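You operate a simulated robot arm through the tools that you are given. There is no shell and no other tool.

Carry out the task below with a simulated robot arm. There is one attempt and no reset: what you move stays moved.

Task
Shut the laser down and move its pack to dock A of the charger.
Fine: its white knob on Lock and switch off before the pack comes out; charger on; height dial and other packs stay.

The check looks at the end state, three seconds after you hand in, the way a careful person would. Anything else that was tipped, shoved, dropped, spilled or broken makes it a failure.

Robot
A 6-joint arm with a two-finger gripper, fixed in place. Base frame: the origin is on the floor under the middle of its stand, x ahead of it, y to its left, z up. Readings come in mm, degrees, newtons and seconds.
It reaches about 1298 mm from its shoulder. Its first joint turns from -149.0 to 149.0 degrees. Payload 1.57 kg.
Tool frame: the origin (TCP) lies between the finger pads and is the grasp point; the fingertips stand 21 mm ahead of it; z points along the fingers, y is the line along which they close. The gripper opens to 70 mm; its body begins 50 mm behind the TCP.
Orientation is that of the tool frame in the base frame, as a unit quaternion [x, y, z, w]. With the fingers straight down and closing along the base's y, the tool's x points along the base's -x, its y along +y and its z along -z.

Tools
- The arm moves only by the tool nudge_tool. Its argument "steps" is a list of rows, each an object (a shift or turn left out is 0, a gripper value left out holds the last) with "delta_pos": the shift along the tool's x, y, z in mm, a list of three; "delta_rot": the turn, a rotation vector about the tool's x, y, z in degrees, a list of three; "fingers": the gripper command, from -1 (fully open) to 1 (shut), values between in proportion. In form: [{"delta_pos": [x, y, z], "delta_rot": [ax, ay, az], "fingers": fingers}, ...]. A call has 1 to 20 rows; each row is the pose to reach, as a shift and turn from the pose commanded when the call began, along the tool's axes at that moment. Rows are played at 5 a second. More than 50 mm and 8.6 degrees between two rows, or a gripper value outside its range, and nothing of the call is played. A pose out of reach is approached as far as the arm can. The call stops where the force on the tool passes 40 N (or 10 N more than at its start, if that is more) or the arm is blocked; 0.2 s more then pass. Each finger travels about 64.8 mm/s and halts on what it meets, pressing with about 28 N; the grip force reading is that of the motor and also rises with nothing between the fingers. The clock runs only during rows and for 0.2 s after the last one: add rows that repeat a pose to give the fingers time. The reply holds the time, the measured pose of the TCP, the force on the tool along the base axes, the opening and the grip force, in the units named above and with some noise, with the torque about the TCP (base axes, N m) and any sound that the robot's microphone picked up.
- Cameras (640 x 400 px; columns grow to the right, rows downward): "scene" is fixed at [52.2, -649.7, 1528.2]; the picture's right is [0.19, -0.98, 0.00], its down [-0.63, -0.12, -0.77] and it looks along [0.76, 0.15, -0.64] (base axes); focal length 303 px, centre (320, 200). "wrist" rides on the gripper at [79, 4, -81] in the tool frame; the picture's right is [-0.05, 1.00, 0.00], its down [-0.67, -0.04, -0.74] and it looks along [-0.74, -0.04, 0.67] (tool axes); focal length 256 px, centre (320, 200). There is no depth. A picture from a camera that has moved, and an enlarged one, comes with that camera's place and axes in the base frame and with its lens.
- get_image(camera): a new picture of that camera. No time passes.
- lift_body(by): slides the trunk up (or, below 0, down) by that many mm; the arm rides with it, the base frame stays. It gives what a move gives, with no picture.
- inspect(camera, box): a new picture of the part [left, top, right, bottom] of that camera's present view, enlarged. No time passes.
- close_job(): hands the job in; it is judged then, once.

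Nothing tells you positions but the pictures and the camera data. Unless the task says otherwise, let go and move clear before handing in.

The tools are called as name(argument=value, ...) on one line, values as JSON. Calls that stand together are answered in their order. nudge_tool: Moves the arm, as the interface text tells. Its arguments: {"type":"object","properties":{"steps":{"type":"array"}},"required":["steps"]} The other tools are called the same way: lift_body (by) moves the trunk up or down; get_image (camera) takes a picture; inspect (camera, box) takes an enlarged picture of a part of a camera's view; close_job () hands the job in.

At the start:

```text
time_s: 0.0
position: [599.8, -483.4, 1202.4]
tcp_rot: [0.0, 1.0, 0.0, -0.001]
contact_force: [-0.1, 0.2, 0.0]
torque: [-0.02, -0.02, 0.01]
width: 70.0
finger_force: 0.1
trunk travel left (down, up): [-883.0, 87.0]
```

scene: 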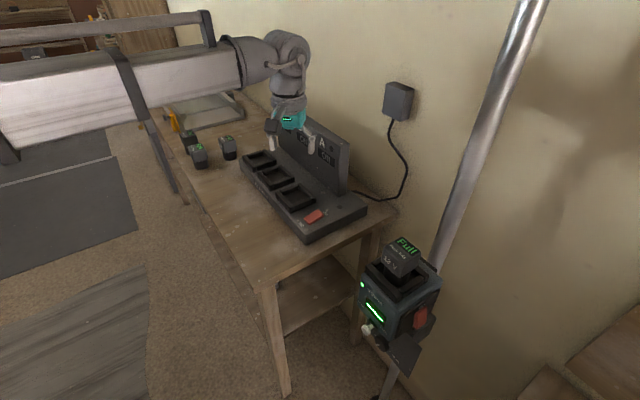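
wrist: 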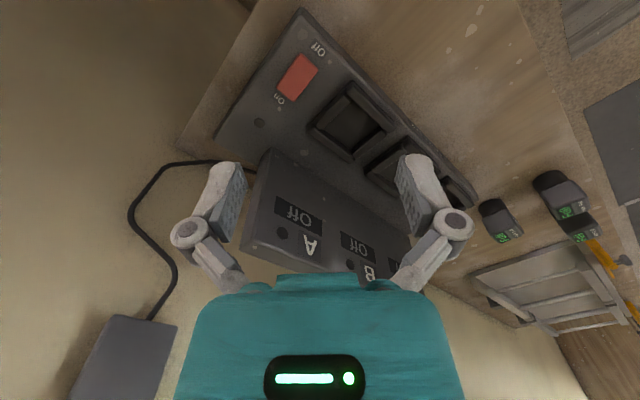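

I see a bench with a three-dock charger (dock A nearest its red switch), loose packs, and a laser on a pole at the lower right with a pack in its top reading "Full". I'll look closer before I move anything.

inspect(camera="scene", box=[340, 220, 460, 380])

inspect(camera="scene", box=[230, 110, 380, 250])

inspect(camera="wrist", box=[200, 0, 640, 280])

```text
2.50 times, centred on (400, 300) of scene
camera zoom: at [52.2, -649.7, 1528.2], right [0.19, -0.98, 0.0], down [-0.63, -0.12, -0.77], along [0.76, 0.15, -0.64], focal length 757 px, centre (120, -50)
```

zoom: 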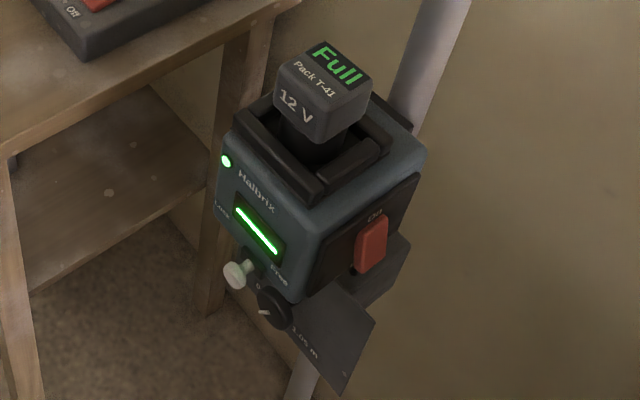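

```text
2.86 times, centred on (305, 180) of scene
camera zoom: at [52.2, -649.7, 1528.2], right [0.19, -0.98, 0.0], down [-0.63, -0.12, -0.77], along [0.76, 0.15, -0.64], focal length 865 px, centre (363, 257)
```

zoom: 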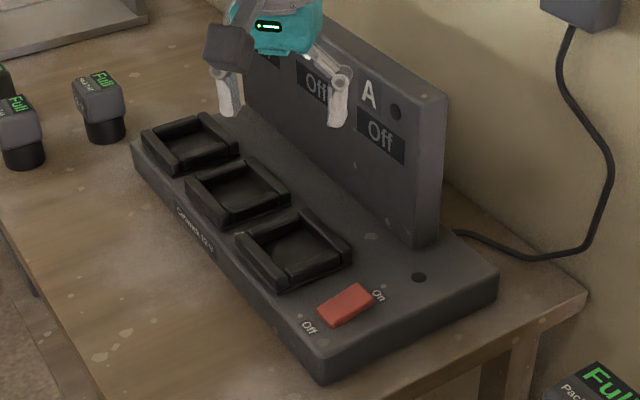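

```text
1.43 times, centred on (420, 140) of wrist
camera zoom: at [518.9, -477.7, 1283.8], right [0.05, 1.0, 0.0], down [0.67, -0.04, 0.74], along [0.74, -0.04, -0.67], focal length 366 px, centre (177, 286)
```

zoom: 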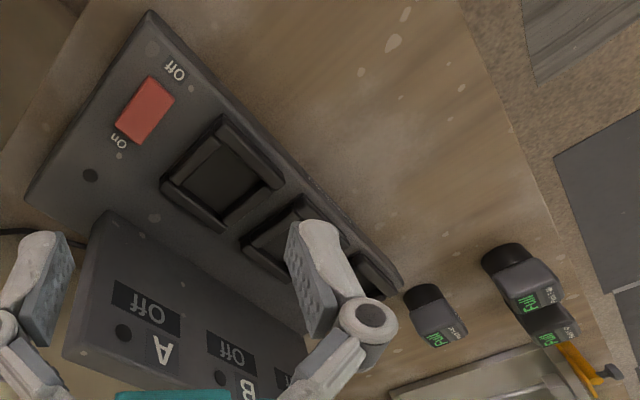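

The charger is off, with its red rocker at about (652, -513, 958). The laser seems to stand near (450, -730, 1050), with its front facing the robot and its red switch on the right side. I'll move the wrist camera back and to the right to see it better.

nudge_tool(steps=[{"delta_pos": [30, -22, -5], "fingers": -1}, {"delta_pos": [60, -44, -10]}, {"delta_pos": [90, -66, -15]}, {"delta_pos": [120, -88, -20]}, {"delta_pos": [150, -110, -25]}, {"delta_pos": [180, -132, -30]}, {"delta_pos": [210, -154, -35]}, {"delta_pos": [240, -176, -40]}, {"delta_pos": [270, -198, -45]}, {"delta_pos": [300, -220, -50]}])

get_image(camera="wrist")

get_image(camera="scene")

```text
time_s: 2.2
position: [299.3, -703.0, 1202.2]
tcp_rot: [0.0, 1.0, -0.001, -0.001]
contact_force: [0.4, 0.1, 0.8]
torque: [0.0, 0.01, 0.0]
width: 70.0
finger_force: 0.1
out of reach, approached as far as the arm can: row 1, 2, 3, 4, 5, 6, 7, 8, 9, 10
trunk travel left (down, up): [-883.0, 87.0]
```

```text
taken
camera wrist: at [217.2, -697.1, 1283.8], right [0.05, 1.0, 0.0], down [0.67, -0.04, 0.75], along [0.74, -0.04, -0.67], focal length 256 px, centre (320, 200)
```

wrist: 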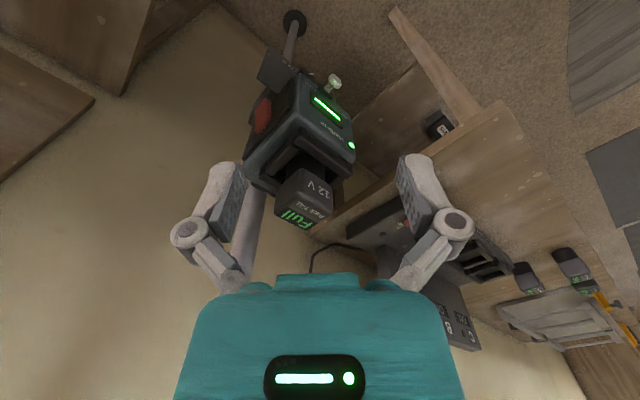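

```text
taken
```

scene: 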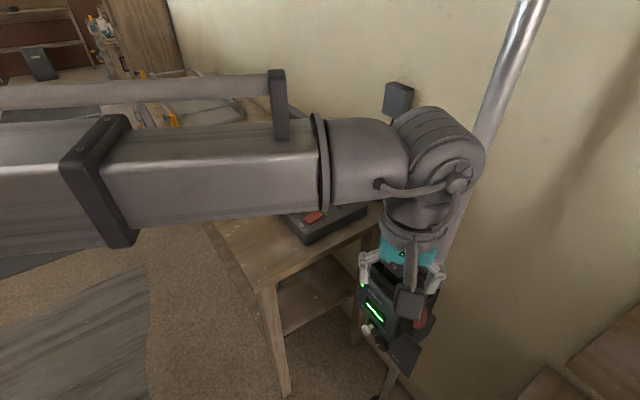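

The trunk didn't rise with that move, but the laser is now in the wrist view. Its pack top is at about (480, -740, 1076), and I'll zoom in on the laser for detail.

inspect(camera="wrist", box=[220, 40, 380, 240])

inspect(camera="wrist", box=[300, 60, 380, 160])

```text
2.00 times, centred on (300, 140) of wrist
camera zoom: at [217.2, -697.1, 1283.8], right [0.05, 1.0, 0.0], down [0.67, -0.04, 0.75], along [0.74, -0.04, -0.67], focal length 512 px, centre (360, 320)
```

zoom: 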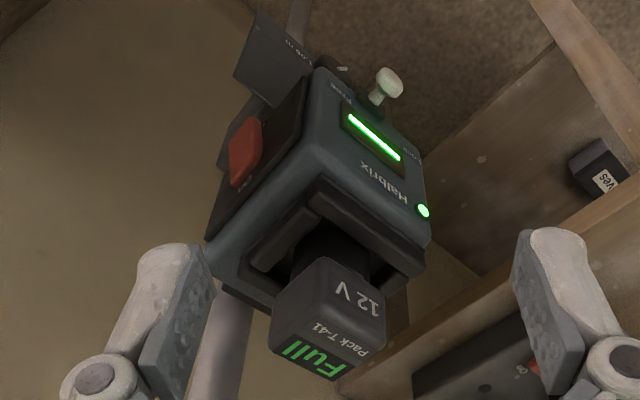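

```text
4.00 times, centred on (340, 110) of wrist
camera zoom: at [217.2, -697.1, 1283.8], right [0.05, 1.0, 0.0], down [0.67, -0.04, 0.75], along [0.74, -0.04, -0.67], focal length 1024 px, centre (240, 560)
```

zoom: 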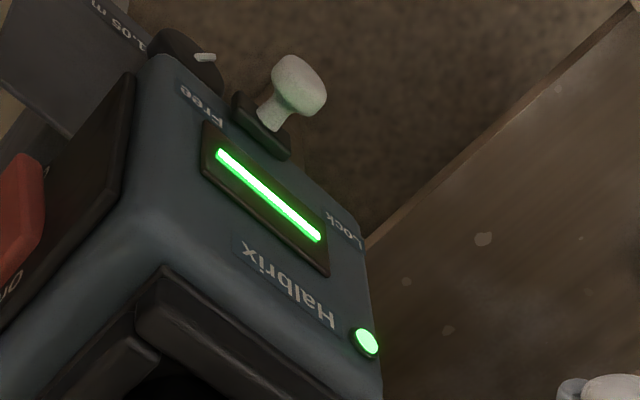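

The front face points toward the robot at an azimuth of roughly 140°, and the knob sits near "Free". I'll turn the tool 40° and come down for a frontal view of the laser.

nudge_tool(steps=[{"delta_pos": [-7.5, 13.5, 27], "delta_rot": [0, 0, 6.6]}, {"delta_pos": [-15, 27, 55], "delta_rot": [0, 0, 13.3]}, {"delta_pos": [-22, 40, 83], "delta_rot": [0, 0, 20]}, {"delta_pos": [-30, 54, 110], "delta_rot": [0, 0, 26.7]}, {"delta_pos": [-37, 67, 138], "delta_rot": [0, 0, 33.3]}, {"delta_pos": [-45, 81, 166], "delta_rot": [0, 0, 40]}])

get_image(camera="wrist")

get_image(camera="scene")

```text
time_s: 3.6
position: [350.4, -623.1, 1201.2]
tcp_rot: [0.343, 0.939, -0.001, 0.001]
contact_force: [-0.3, 0.5, 0.3]
torque: [0.0, -0.01, -0.01]
width: 69.9
finger_force: 0.1
out of reach, approached as far as the arm can: row 1, 2, 3, 4, 5, 6
trunk travel left (down, up): [-883.0, 87.0]
```

```text
taken
camera wrist: at [290.9, -567.6, 1283.9], right [0.68, 0.73, 0.0], down [0.49, -0.46, 0.74], along [0.54, -0.51, -0.67], focal length 256 px, centre (320, 200)
```

wrist: 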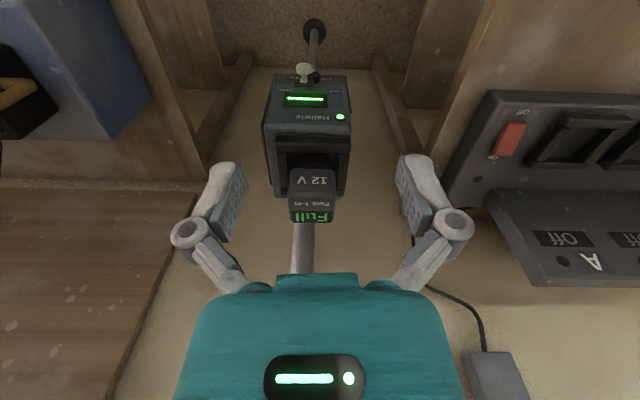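

```text
taken
```

scene: 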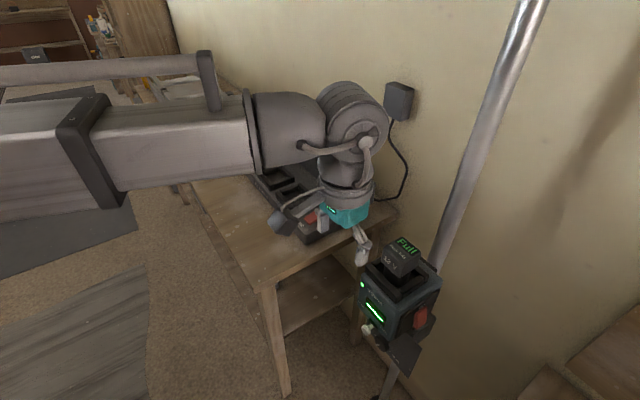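

The arm keeps its height unless the trunk moves, so vertical motion will come from the trunk. The view is now square to the laser's front, and I'll lower the trunk to see the knob and slot better.

lift_body(by=-150)

get_image(camera="wrist")

get_image(camera="scene")

```text
time_s: 5.3
position: [349.3, -624.0, 1052.1]
tcp_rot: [0.341, 0.94, 0.0, 0.0]
contact_force: [-0.3, -0.3, -0.7]
torque: [-0.01, -0.01, 0.0]
width: 70.1
finger_force: 0.1
trunk travel left (down, up): [-733.0, 237.0]
```

```text
taken
camera wrist: at [290.3, -568.2, 1133.9], right [0.68, 0.73, 0.0], down [0.49, -0.46, 0.74], along [0.54, -0.51, -0.67], focal length 256 px, centre (320, 200)
```

wrist: 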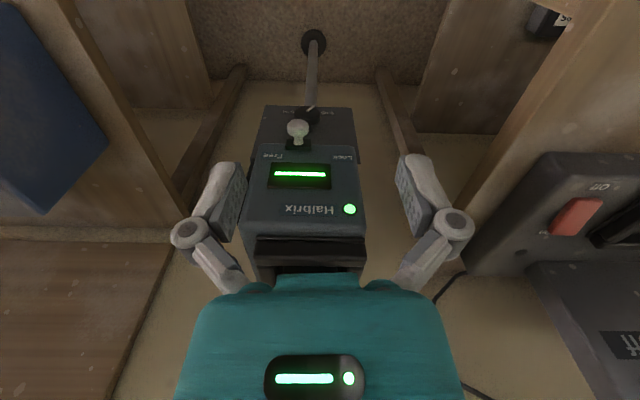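

```text
taken
```

scene: 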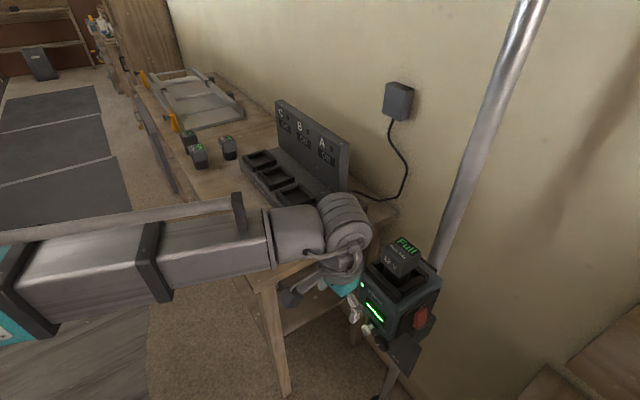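

The front is in view now. I'll zoom in on the knob and its labels.

inspect(camera="wrist", box=[240, 90, 380, 260])

inspect(camera="wrist", box=[255, 95, 365, 170])

inspect(camera="scene", box=[345, 230, 455, 380])

inspect(camera="scene", box=[235, 90, 365, 210])

```text
2.35 times, centred on (310, 175) of wrist
camera zoom: at [290.3, -568.2, 1133.9], right [0.68, 0.73, 0.0], down [0.49, -0.46, 0.74], along [0.54, -0.51, -0.67], focal length 602 px, centre (344, 259)
```

zoom: 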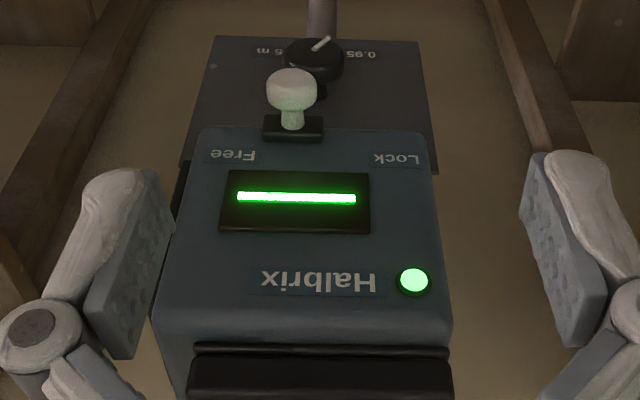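

```text
5.33 times, centred on (310, 132) of wrist
camera zoom: at [290.3, -568.2, 1133.9], right [0.68, 0.73, 0.0], down [0.49, -0.46, 0.74], along [0.54, -0.51, -0.67], focal length 1365 px, centre (373, 560)
```

zoom: 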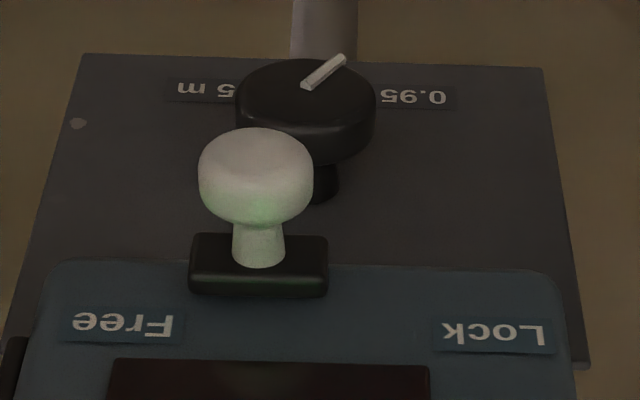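

```text
2.67 times, centred on (400, 305) of scene
camera zoom: at [52.2, -649.7, 1528.2], right [0.19, -0.98, 0.0], down [-0.63, -0.12, -0.77], along [0.76, 0.15, -0.64], focal length 807 px, centre (107, -80)
```

zoom: 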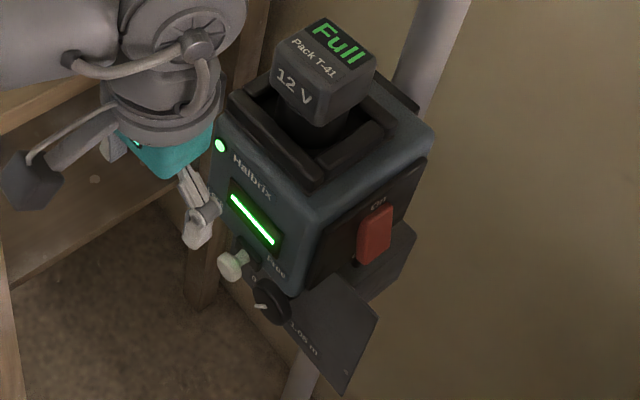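

```text
3.33 times, centred on (300, 150) of scene
camera zoom: at [52.2, -649.7, 1528.2], right [0.19, -0.98, 0.0], down [-0.63, -0.12, -0.77], along [0.76, 0.15, -0.64], focal length 1009 px, centre (387, 367)
```

zoom: 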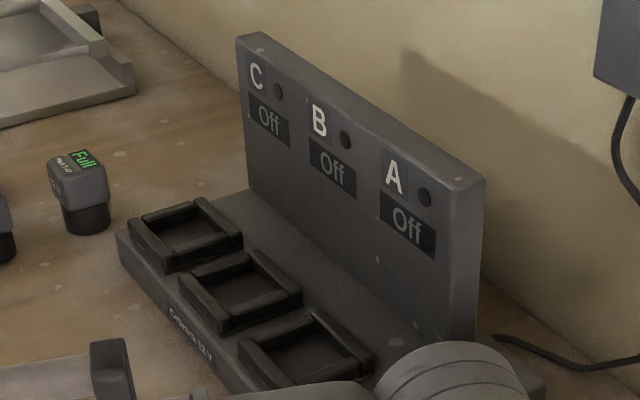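

The knob head is near (380, -683, 911), on a carriage that sits toward "Free", and the laser is yawed about 45°. A straight-down gripper would hit the laser's top, so I'll test a small tilt of the tool, backing away slightly.

nudge_tool(steps=[{"delta_pos": [15, 0, 0], "delta_rot": [0, -4, 2]}, {"delta_pos": [30, 0, 0], "delta_rot": [0, -8, 4.5]}])

```text
time_s: 6.0
position: [325.7, -604.1, 1053.5]
tcp_rot: [0.377, 0.924, -0.024, 0.065]
contact_force: [0.2, -0.2, 0.2]
torque: [0.01, -0.02, -0.02]
width: 69.9
finger_force: 0.0
trunk travel left (down, up): [-733.0, 237.0]
```

The tilt works and the position holds. I'll continue to about 42° total.

nudge_tool(steps=[{"delta_rot": [0, -7, 0]}, {"delta_rot": [0, -14, 0]}, {"delta_rot": [0, -21, 0]}, {"delta_rot": [0, -28, 0]}, {"delta_rot": [0, -34, 0]}])

get_image(camera="wrist")

get_image(camera="scene")

```text
time_s: 7.2
position: [327.7, -603.2, 1100.4]
tcp_rot: [0.355, 0.863, -0.134, 0.333]
contact_force: [-0.3, -0.4, -1.0]
torque: [0.0, 0.0, 0.0]
width: 69.9
finger_force: 0.0
out of reach, approached as far as the arm can: row 1, 2, 3, 4, 5
trunk travel left (down, up): [-733.0, 237.0]
```

```text
taken
camera wrist: at [247.8, -519.8, 1107.8], right [0.73, 0.68, 0.04], down [-0.03, -0.03, 1.0], along [0.69, -0.73, 0.0], focal length 256 px, centre (320, 200)
```

wrist: 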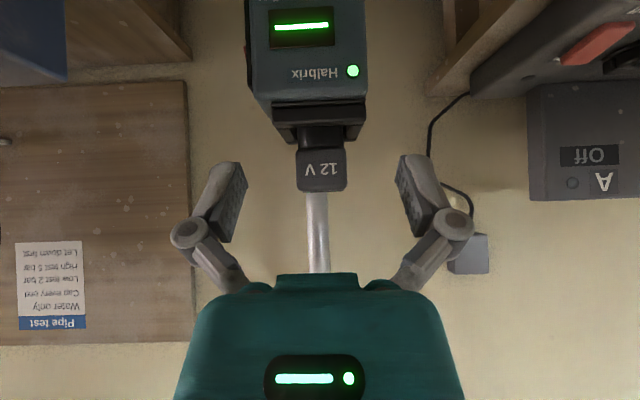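

```text
taken
```

scene: 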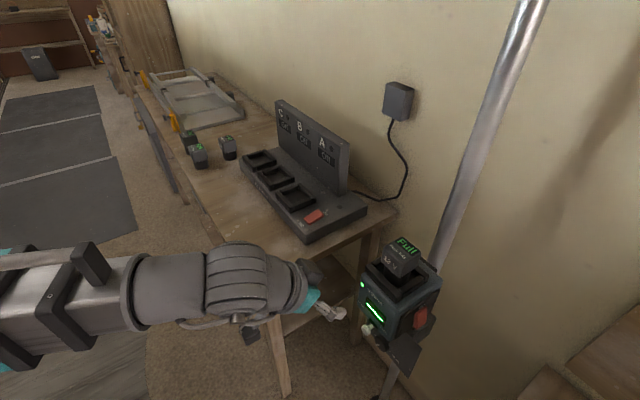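

The tilt is about 42° and the camera now looks level at the laser. I'll lower the trunk so the knob sits at camera height; the gripper is still about 90 mm from the knob.

lift_body(by=-185)

get_image(camera="wrist")

get_image(camera="scene")

```text
time_s: 9.2
position: [327.3, -604.7, 914.2]
tcp_rot: [0.355, 0.864, -0.134, 0.332]
contact_force: [0.0, -0.6, -0.2]
torque: [0.04, 0.0, 0.01]
width: 69.9
finger_force: 0.0
trunk travel left (down, up): [-548.0, 422.0]
```

```text
taken
camera wrist: at [248.0, -520.0, 922.8], right [0.73, 0.68, 0.04], down [-0.03, -0.03, 1.0], along [0.69, -0.73, 0.0], focal length 256 px, centre (320, 200)
```

wrist: 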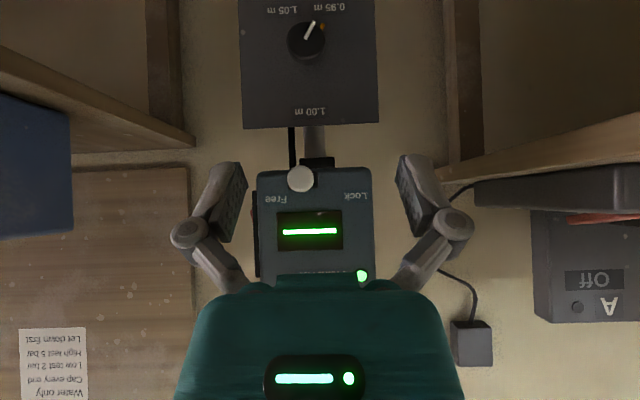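

```text
taken
```

scene: 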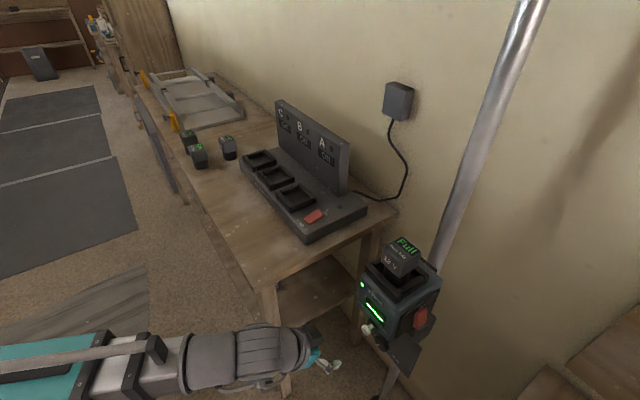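

inspect(camera="wrist", box=[240, 130, 390, 230])

inspect(camera="wrist", box=[230, 0, 400, 290])

```text
4.00 times, centred on (315, 180) of wrist
camera zoom: at [248.0, -520.0, 922.8], right [0.73, 0.68, 0.04], down [-0.03, -0.03, 1.0], along [0.69, -0.73, 0.0], focal length 1024 px, centre (340, 280)
```

zoom: 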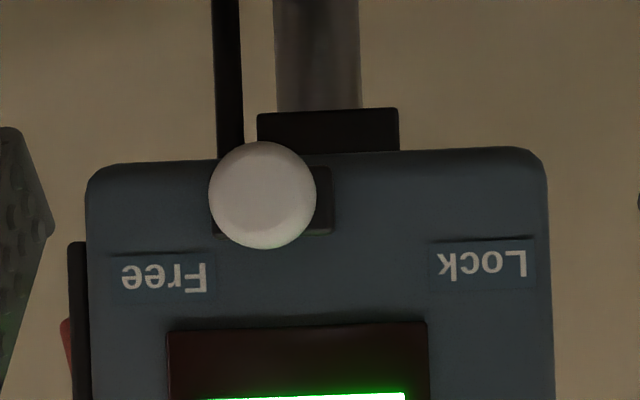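

```text
1.38 times, centred on (315, 145) of wrist
camera zoom: at [248.0, -520.0, 922.8], right [0.73, 0.68, 0.04], down [-0.03, -0.03, 1.0], along [0.69, -0.73, 0.0], focal length 353 px, centre (327, 276)
```

zoom: 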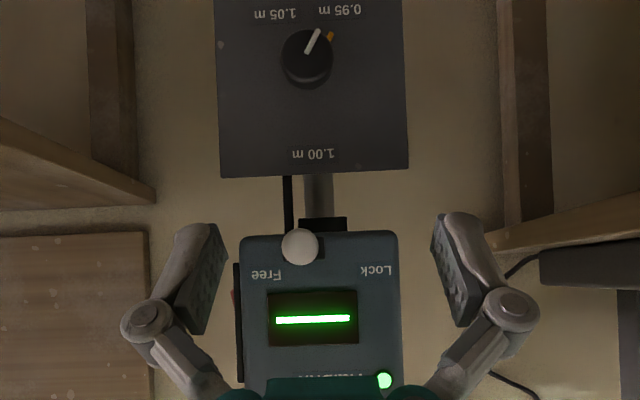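

The knob head is at about (381, -684, 906), and the carriage sits roughly 10 mm to the Free side of centre. I'll drop 8 mm and approach until I'm about 30 mm short of the knob, with the fingers open on both sides of it.

lift_body(by=-8)

nudge_tool(steps=[{"delta_pos": [-12, -6, 11]}, {"delta_pos": [-24, -12, 21]}, {"delta_pos": [-36, -18, 32]}, {"delta_pos": [-47.4, -18, 42.6]}])

get_image(camera="wrist")

inspect(camera="scene", box=[300, 240, 460, 400])

```text
time_s: 9.8
position: [326.5, -603.9, 907.4]
tcp_rot: [0.355, 0.864, -0.134, 0.332]
contact_force: [-0.7, -0.2, -0.5]
torque: [0.0, 0.03, -0.02]
width: 70.1
finger_force: 0.1
trunk travel left (down, up): [-540.0, 430.0]
```

```text
time_s: 10.8
position: [360.4, -661.6, 906.4]
tcp_rot: [0.355, 0.863, -0.133, 0.333]
contact_force: [0.3, -0.1, -0.7]
torque: [0.02, 0.0, 0.01]
width: 70.3
finger_force: 0.1
trunk travel left (down, up): [-540.0, 430.0]
```

```text
taken
camera wrist: at [281.2, -577.3, 914.8], right [0.73, 0.68, 0.04], down [-0.03, -0.03, 1.0], along [0.69, -0.73, 0.0], focal length 256 px, centre (320, 200)
```

wrist: 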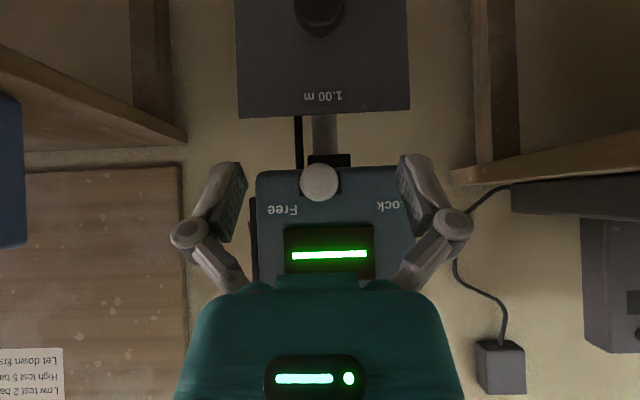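

```text
2.50 times, centred on (380, 320) of scene
camera zoom: at [52.2, -649.7, 1528.2], right [0.19, -0.98, 0.0], down [-0.63, -0.12, -0.77], along [0.76, 0.15, -0.64], focal length 757 px, centre (170, -100)
```

zoom: 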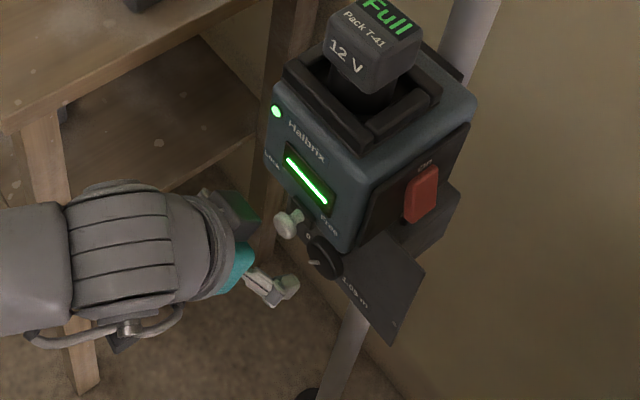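

The knob is laterally centred between the fingers, about 25 to 30 mm ahead of the TCP. I'll move in 24 mm and bring the fingers to about 28 mm apart, a loose fit around the 22 mm head.

nudge_tool(steps=[{"delta_pos": [-6, 0, 5.4]}, {"delta_pos": [-12, 0, 10.7]}, {"delta_pos": [-17.9, 0, 16.1]}, {"delta_pos": [-17.9, 0, 16.1], "fingers": 0.2}, {"delta_pos": [-17.9, 0, 16.1], "fingers": 0.2}, {"delta_pos": [-17.9, 0, 16.1], "fingers": 0.2}])

get_image(camera="wrist")

inspect(camera="scene", box=[320, 250, 440, 400])

```text
time_s: 12.2
position: [377.6, -678.2, 906.6]
tcp_rot: [0.355, 0.864, -0.134, 0.332]
contact_force: [-0.8, 0.8, 0.1]
torque: [0.0, 0.0, -0.02]
width: 27.8
finger_force: 0.1
trunk travel left (down, up): [-540.0, 430.0]
```

```text
taken
camera wrist: at [297.8, -593.8, 914.8], right [0.73, 0.68, 0.04], down [-0.03, -0.03, 1.0], along [0.69, -0.73, 0.0], focal length 256 px, centre (320, 200)
```

wrist: 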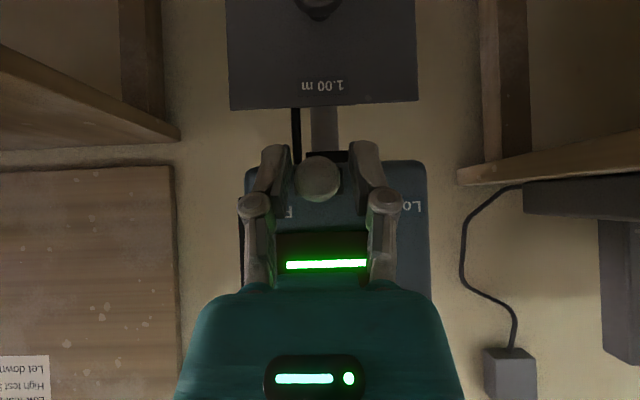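

```text
2.67 times, centred on (380, 325) of scene
camera zoom: at [52.2, -649.7, 1528.2], right [0.19, -0.98, 0.0], down [-0.63, -0.12, -0.77], along [0.76, 0.15, -0.64], focal length 807 px, centre (160, -133)
```

zoom: 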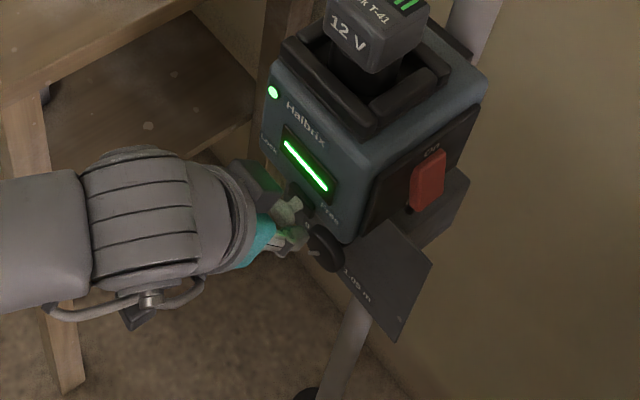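

The fingers straddle the knob. I'll slide it slowly toward Lock.

nudge_tool(steps=[{"delta_pos": [0, 2.5, 0]}, {"delta_pos": [0, 5, 0]}, {"delta_pos": [0, 7.5, 0]}, {"delta_pos": [0, 10, 0]}, {"delta_pos": [0, 12.5, 0]}, {"delta_pos": [0, 15, 0]}])

inspect(camera="wrist", box=[230, 130, 440, 290])

inspect(camera="scene", box=[320, 250, 440, 400])

```text
time_s: 13.6
position: [387.6, -667.1, 905.9]
tcp_rot: [0.355, 0.864, -0.133, 0.332]
contact_force: [0.0, 0.2, 0.0]
torque: [-0.05, 0.01, 0.04]
width: 27.9
finger_force: 0.2
trunk travel left (down, up): [-540.0, 430.0]
```

```text
2.50 times, centred on (335, 210) of wrist
camera zoom: at [308.2, -583.5, 914.8], right [0.73, 0.68, 0.04], down [-0.03, -0.03, 1.0], along [0.68, -0.73, 0.0], focal length 640 px, centre (282, 175)
```

zoom: 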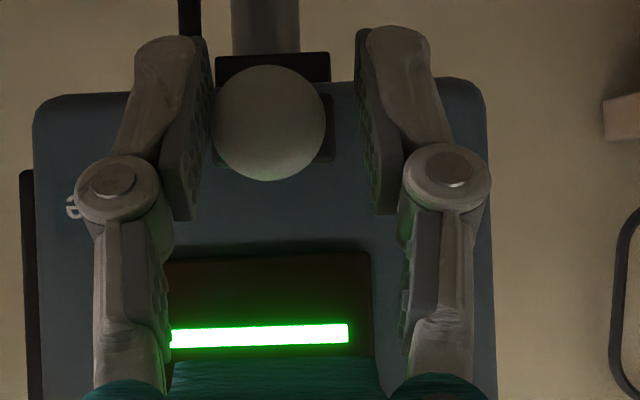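

```text
2.67 times, centred on (380, 325) of scene
camera zoom: at [52.2, -649.7, 1528.2], right [0.19, -0.98, 0.0], down [-0.63, -0.12, -0.77], along [0.76, 0.15, -0.64], focal length 807 px, centre (160, -133)
```

zoom: 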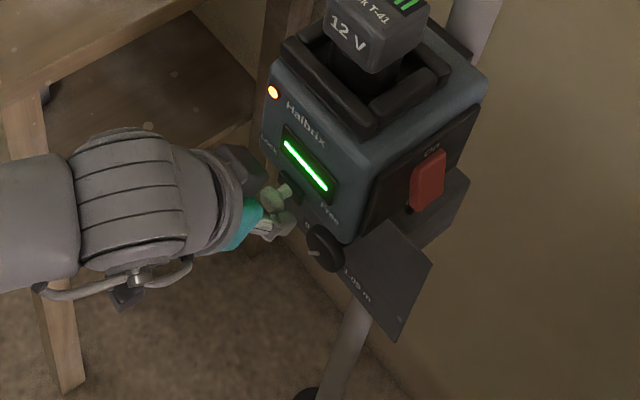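

The status LED turned from green to orange, so the carriage is moving. I'll continue to the end stop.

nudge_tool(steps=[{"delta_pos": [0, 2, 0]}, {"delta_pos": [0, 4, 0]}, {"delta_pos": [0, 6, 0]}, {"delta_pos": [0, 8, 0]}])

inspect(camera="wrist", box=[230, 130, 440, 290])

inspect(camera="scene", box=[320, 250, 440, 400])

```text
time_s: 14.6
position: [395.0, -661.4, 906.3]
tcp_rot: [0.354, 0.864, -0.134, 0.333]
contact_force: [0.2, 0.1, 0.7]
torque: [-0.01, 0.01, 0.02]
width: 27.9
finger_force: 0.0
trunk travel left (down, up): [-540.0, 430.0]
```

```text
2.50 times, centred on (335, 210) of wrist
camera zoom: at [314.6, -578.0, 914.8], right [0.73, 0.68, 0.04], down [-0.03, -0.03, 1.0], along [0.69, -0.73, 0.0], focal length 640 px, centre (282, 175)
```

zoom: 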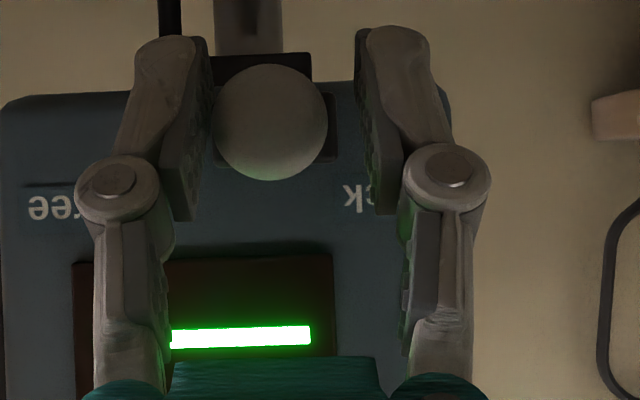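

```text
2.67 times, centred on (380, 325) of scene
camera zoom: at [52.2, -649.7, 1528.2], right [0.19, -0.98, 0.0], down [-0.63, -0.12, -0.77], along [0.76, 0.15, -0.64], focal length 807 px, centre (160, -133)
```

zoom: 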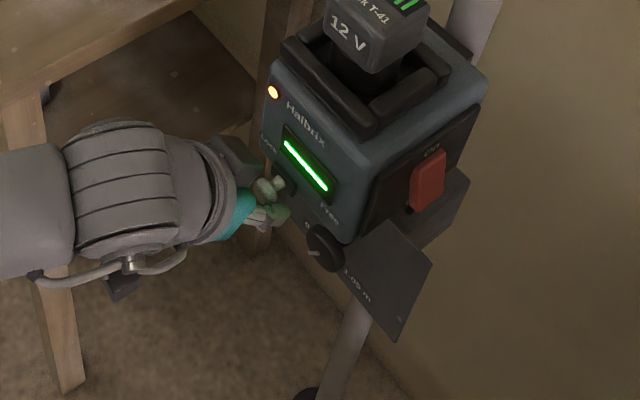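

nudge_tool(steps=[{"delta_pos": [0, 1.5, 0]}, {"delta_pos": [0, 3, 0]}, {"delta_pos": [0, 4.5, 0]}, {"delta_pos": [0, 6, 0]}])

inspect(camera="wrist", box=[230, 130, 440, 290])

inspect(camera="scene", box=[320, 250, 440, 400])

```text
time_s: 15.6
position: [397.4, -659.1, 906.1]
tcp_rot: [0.354, 0.864, -0.133, 0.333]
contact_force: [-7.4, -3.1, -2.1]
torque: [0.05, 0.01, -0.16]
width: 32.9
finger_force: 3.7
trunk travel left (down, up): [-540.0, 430.0]
```

```text
2.50 times, centred on (335, 210) of wrist
camera zoom: at [317.8, -575.0, 914.6], right [0.73, 0.68, 0.04], down [-0.03, -0.03, 1.0], along [0.68, -0.73, 0.0], focal length 640 px, centre (282, 175)
```

zoom: 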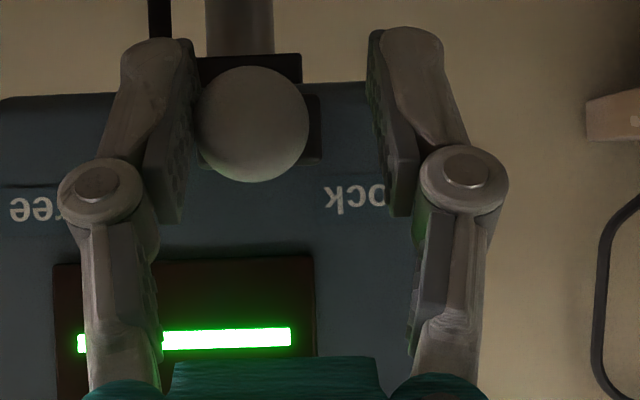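

```text
2.67 times, centred on (380, 325) of scene
camera zoom: at [52.2, -649.7, 1528.2], right [0.19, -0.98, 0.0], down [-0.63, -0.12, -0.77], along [0.76, 0.15, -0.64], focal length 807 px, centre (160, -133)
```

zoom: 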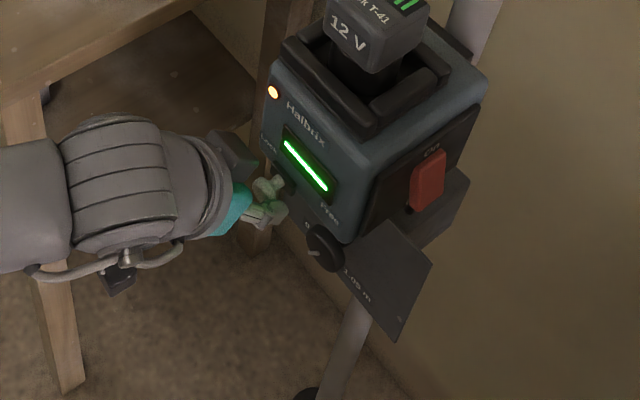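

The knob reached its end stop, with about 8 N of reaction. I'll unload, open the fingers and back straight off the face.

nudge_tool(steps=[{"delta_pos": [0, -3, 0]}, {"delta_pos": [0, -3, 0], "fingers": -1}, {"delta_pos": [0, -3, 0], "fingers": -1}, {"delta_pos": [0, -3, 0], "fingers": -1}, {"delta_pos": [18, -3, -16]}, {"delta_pos": [37, -3, -33]}, {"delta_pos": [60, -3, -54]}])

get_image(camera="wrist")

inspect(camera="scene", box=[340, 230, 460, 380])

```text
time_s: 17.2
position: [338.4, -601.6, 905.9]
tcp_rot: [0.354, 0.864, -0.134, 0.333]
contact_force: [0.3, -0.4, 0.3]
torque: [-0.01, 0.0, 0.03]
width: 69.9
finger_force: 0.0
trunk travel left (down, up): [-540.0, 430.0]
```

```text
taken
camera wrist: at [258.9, -517.6, 914.8], right [0.73, 0.68, 0.04], down [-0.03, -0.03, 1.0], along [0.69, -0.73, 0.0], focal length 256 px, centre (320, 200)
```

wrist: 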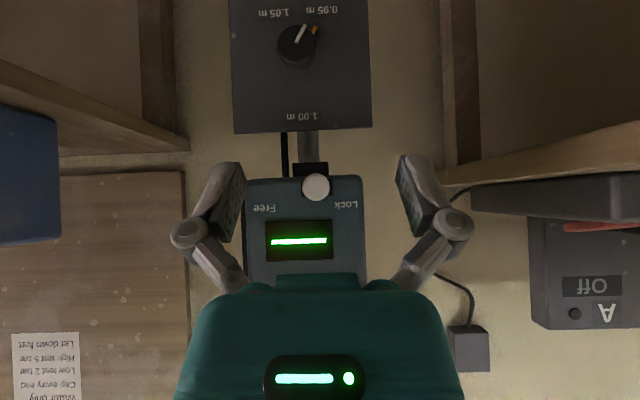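

```text
2.67 times, centred on (400, 305) of scene
camera zoom: at [52.2, -649.7, 1528.2], right [0.19, -0.98, 0.0], down [-0.63, -0.12, -0.77], along [0.76, 0.15, -0.64], focal length 807 px, centre (107, -80)
```

zoom: 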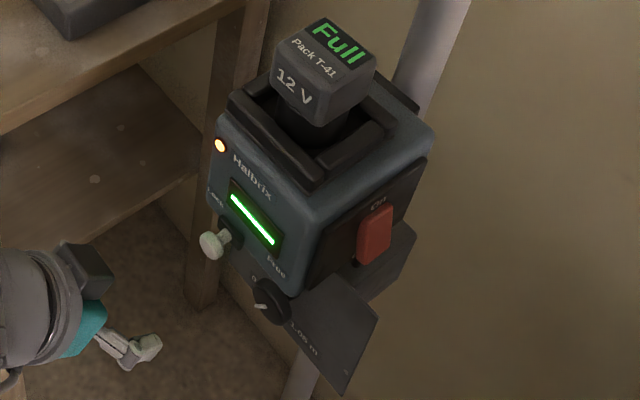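

inspect(camera="wrist", box=[230, 140, 380, 240])

inspect(camera="scene", box=[390, 270, 450, 350])

```text
4.00 times, centred on (305, 190) of wrist
camera zoom: at [258.9, -517.6, 914.8], right [0.73, 0.68, 0.04], down [-0.03, -0.03, 1.0], along [0.69, -0.73, 0.0], focal length 1024 px, centre (380, 240)
```

zoom: 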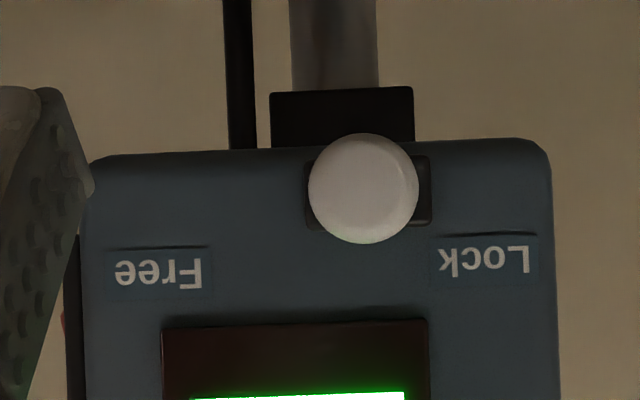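

```text
5.00 times, centred on (420, 310) of scene
camera zoom: at [52.2, -649.7, 1528.2], right [0.19, -0.98, 0.0], down [-0.63, -0.12, -0.77], along [0.76, 0.15, -0.64], focal length 1514 px, centre (-180, -350)
```

zoom: 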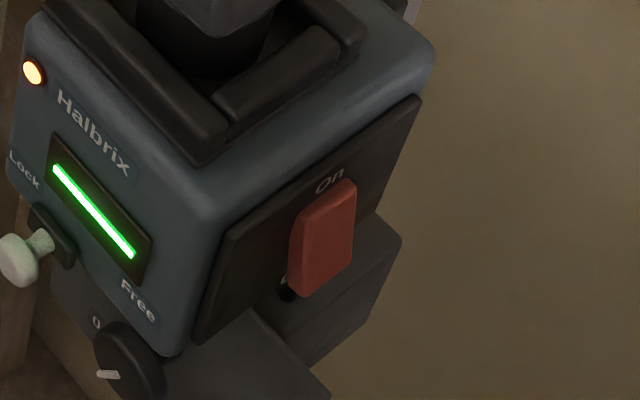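

The carriage has moved from about -11 mm to +11 mm off centre, so the knob is fully on Lock. Next is the red rocker on the right side. There seems to be a blue box and a shelf on that side, so I'll raise the tool and look there before moving in.

lift_body(by=260)

nudge_tool(steps=[{"delta_rot": [0, 7, 0]}, {"delta_rot": [0, 14, 0]}, {"delta_rot": [0, 21, 0]}, {"delta_rot": [0, 28, 0]}, {"delta_rot": [0, 35, 0]}, {"delta_rot": [0, 42, 0]}])

nudge_tool(steps=[{"delta_rot": [0, 0, 7.5]}, {"delta_rot": [0, 0, 15]}, {"delta_rot": [0, 0, 22.5]}, {"delta_rot": [0, 0, 30]}, {"delta_rot": [0, 0, 37.5]}, {"delta_rot": [0, 0, 45]}])

get_image(camera="wrist")

get_image(camera="scene")

```text
time_s: 19.8
position: [337.7, -602.9, 1166.4]
tcp_rot: [0.354, 0.864, -0.133, 0.333]
contact_force: [0.0, 0.3, -0.6]
torque: [0.0, 0.01, 0.03]
width: 70.1
finger_force: 0.2
trunk travel left (down, up): [-800.0, 170.0]
```

```text
time_s: 21.2
position: [338.8, -601.6, 1118.3]
tcp_rot: [0.378, 0.926, 0.003, 0.0]
contact_force: [-0.1, 0.2, 0.9]
torque: [0.03, 0.01, -0.02]
width: 69.8
finger_force: 0.1
out of reach, approached as far as the arm can: row 1, 2, 3, 4, 5, 6
trunk travel left (down, up): [-800.0, 170.0]
```

```text
time_s: 22.6
position: [338.8, -601.1, 1118.7]
tcp_rot: [0.705, 0.71, 0.002, -0.001]
contact_force: [0.2, 0.3, 0.2]
torque: [0.0, 0.03, 0.02]
width: 70.3
finger_force: 0.0
trunk travel left (down, up): [-800.0, 170.0]
```

```text
taken
camera wrist: at [340.6, -520.5, 1201.2], right [1.0, -0.05, 0.0], down [-0.03, -0.67, 0.74], along [-0.03, -0.74, -0.67], focal length 256 px, centre (320, 200)
```

wrist: 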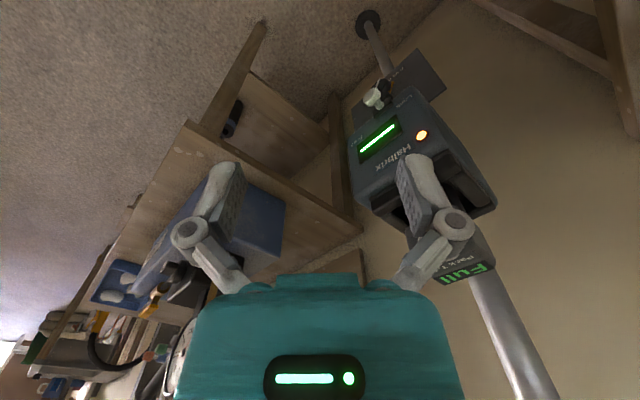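

```text
taken
```

scene: 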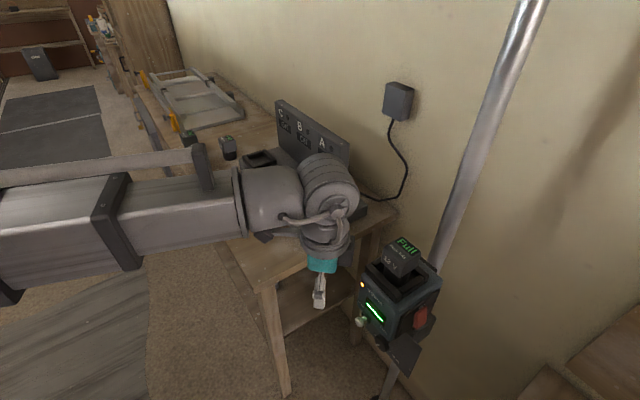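

A bench with a blue toolbox stands about 160 to 175 mm beyond the laser's right face, with the box top at about z = 943. I'll stay above it and swing the tool round to look at the red switch on that face.

nudge_tool(steps=[{"delta_pos": [-16, 0, 0], "delta_rot": [0, 0, -7.5]}, {"delta_pos": [-32, -1, 0], "delta_rot": [0, 0, -15]}, {"delta_pos": [-48, -1, 0], "delta_rot": [0, 0, -22.5]}, {"delta_pos": [-64, -2, 0], "delta_rot": [0, 0, -30]}, {"delta_pos": [-80, -2, 0], "delta_rot": [0, 0, -37.5]}, {"delta_pos": [-96, -2, 0], "delta_rot": [0, 0, -45]}, {"delta_pos": [-112, -3, 0], "delta_rot": [0, 0, -52.5]}, {"delta_pos": [-128, -3, 0], "delta_rot": [0, 0, -60]}, {"delta_pos": [-144, -3, 0], "delta_rot": [0, 0, -67.5]}, {"delta_pos": [-160, -4, 0], "delta_rot": [0, 0, -75]}, {"delta_pos": [-176, -4, 0], "delta_rot": [0, 0, -82.5]}, {"delta_pos": [-192, -4, 0], "delta_rot": [0, 0, -90]}, {"delta_pos": [-208, -5, 0], "delta_rot": [0, 0, -97.5]}, {"delta_pos": [-224, -5, 0], "delta_rot": [0, 0, -105]}, {"delta_pos": [-240, -5, 0], "delta_rot": [0, 0, -112.5]}, {"delta_pos": [-256, -6, 0], "delta_rot": [0, 0, -120]}, {"delta_pos": [-266, -6, 0], "delta_rot": [0, 0, -127.5]}, {"delta_pos": [-274, -6, 0], "delta_rot": [0, 0, -135]}])

get_image(camera="wrist")

get_image(camera="scene")

```text
time_s: 26.4
position: [335.8, -876.9, 1118.4]
tcp_rot: [-0.388, 0.921, 0.001, 0.003]
contact_force: [-0.3, 0.3, 0.9]
torque: [0.01, -0.01, 0.02]
width: 70.1
finger_force: 0.1
trunk travel left (down, up): [-800.0, 170.0]
```

```text
taken
camera wrist: at [275.3, -928.6, 1200.3], right [-0.68, 0.74, 0.0], down [0.49, 0.45, 0.75], along [0.55, 0.51, -0.66], focal length 256 px, centre (320, 200)
```

wrist: 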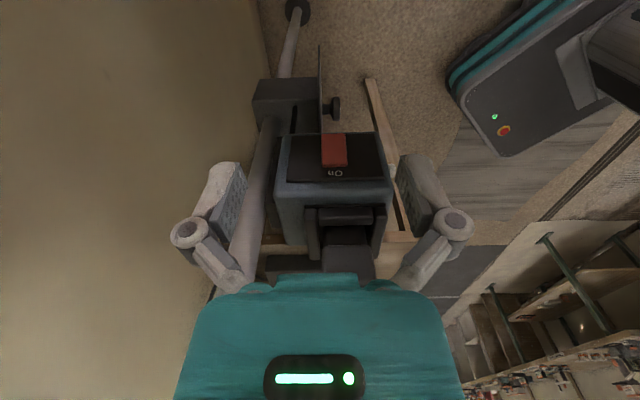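

```text
taken
```

scene: 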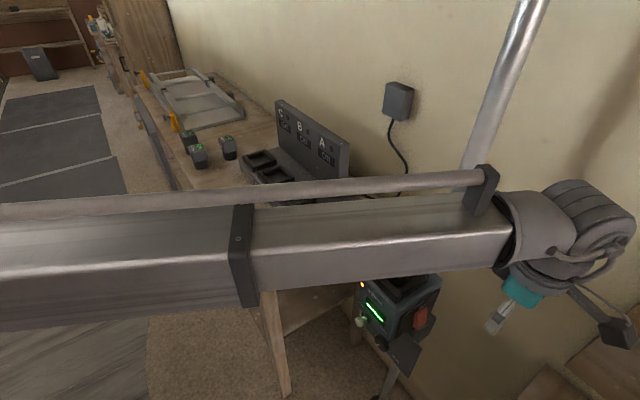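

I can see the laser's right face with the rocker pressed toward "On" at its top. I'll zoom in for position and shape.

inspect(camera="wrist", box=[240, 60, 420, 280])

inspect(camera="wrist", box=[290, 110, 380, 190])

```text
1.82 times, centred on (330, 170) of wrist
camera zoom: at [275.3, -928.6, 1200.3], right [-0.68, 0.74, 0.0], down [0.49, 0.45, 0.75], along [0.55, 0.51, -0.66], focal length 465 px, centre (302, 254)
```

zoom: 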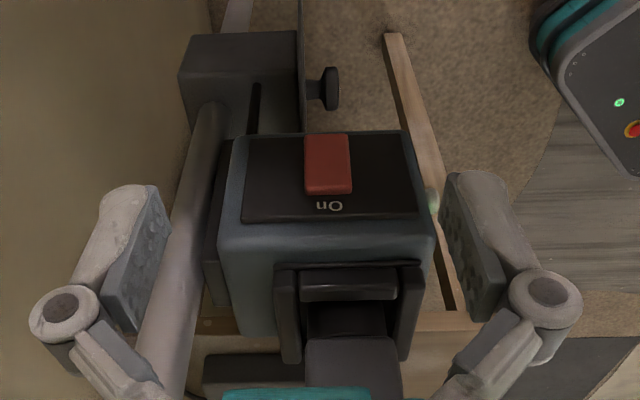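

```text
5.00 times, centred on (335, 150) of wrist
camera zoom: at [275.3, -928.6, 1200.3], right [-0.68, 0.74, 0.0], down [0.49, 0.45, 0.75], along [0.55, 0.51, -0.66], focal length 1280 px, centre (245, 450)
```

zoom: 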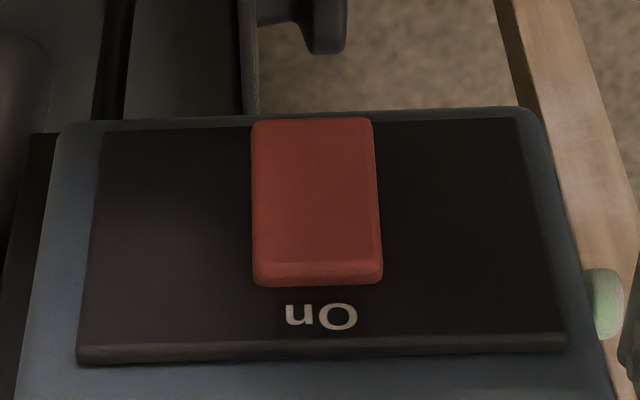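

The rocker centre is near (404, -785, 954) and it is about 60 mm tall, with "On" at the top, so I need to press its lower half. While still above everything, I'll close the fingers, tilt 42° toward the face and line up.

nudge_tool(steps=[{"delta_pos": [-10, 2.8, 0], "delta_rot": [0, -7, 0], "fingers": 1}, {"delta_pos": [-20, 5.6, 0], "delta_rot": [0, -14, 0], "fingers": 1}, {"delta_pos": [-30, 8.4, 0], "delta_rot": [0, -21, 0]}, {"delta_pos": [-40, 11.2, 0], "delta_rot": [0, -28, 0]}, {"delta_pos": [-50, 14, 0], "delta_rot": [0, -35, 0]}, {"delta_pos": [-60, 16.7, 0], "delta_rot": [0, -42, 0]}, {"delta_pos": [-60, 16.7, 0], "delta_rot": [0, -42, 0]}])

get_image(camera="wrist")

get_image(camera="scene")

```text
time_s: 28.0
position: [364.2, -822.0, 1167.1]
tcp_rot: [-0.361, 0.86, 0.14, 0.333]
contact_force: [-0.1, -0.4, -0.2]
torque: [-0.01, 0.0, -0.01]
width: 0.0
finger_force: 27.7
out of reach, approached as far as the arm can: row 2, 3, 4, 5, 6, 7
trunk travel left (down, up): [-800.0, 170.0]
```

```text
taken
camera wrist: at [280.3, -898.9, 1174.8], right [-0.68, 0.73, 0.04], down [0.02, -0.03, 1.0], along [0.73, 0.69, 0.01], focal length 256 px, centre (320, 200)
```

wrist: 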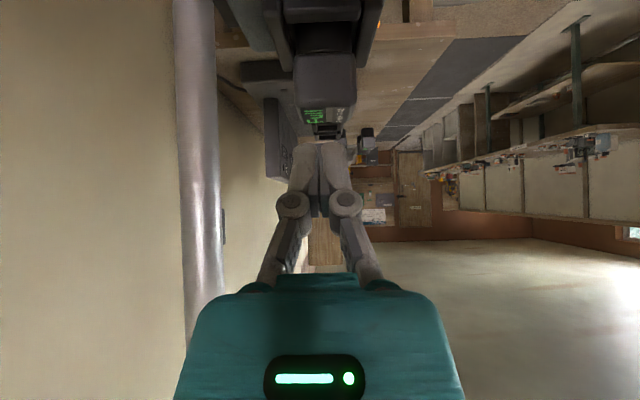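

```text
taken
```

scene: 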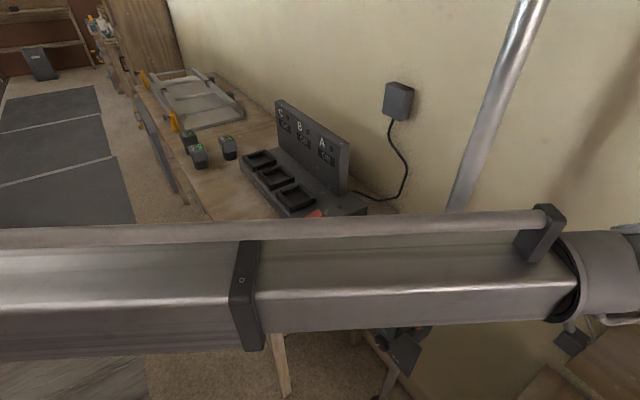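

The tool is lined up about 55 mm off the rocker plane with the pole well clear. I'll lower in two steps and check.

lift_body(by=-150)

get_image(camera="wrist")

```text
time_s: 29.8
position: [364.6, -822.5, 1017.0]
tcp_rot: [-0.361, 0.86, 0.139, 0.333]
contact_force: [0.8, -0.9, 0.2]
torque: [-0.03, 0.0, 0.01]
width: 0.0
finger_force: 28.2
trunk travel left (down, up): [-650.0, 320.0]
```

```text
taken
camera wrist: at [280.3, -898.9, 1024.8], right [-0.68, 0.73, 0.04], down [0.02, -0.03, 1.0], along [0.73, 0.69, 0.01], focal length 256 px, centre (320, 200)
```

wrist: 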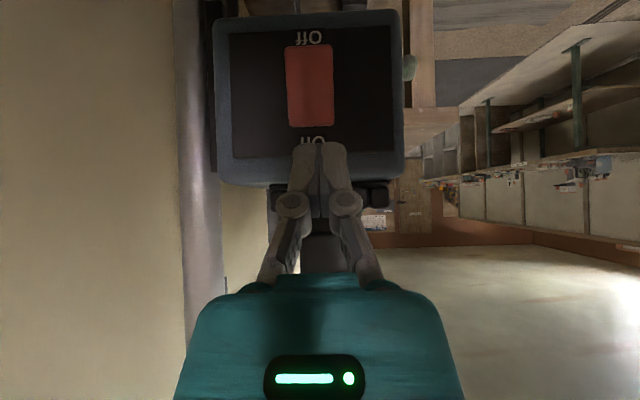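

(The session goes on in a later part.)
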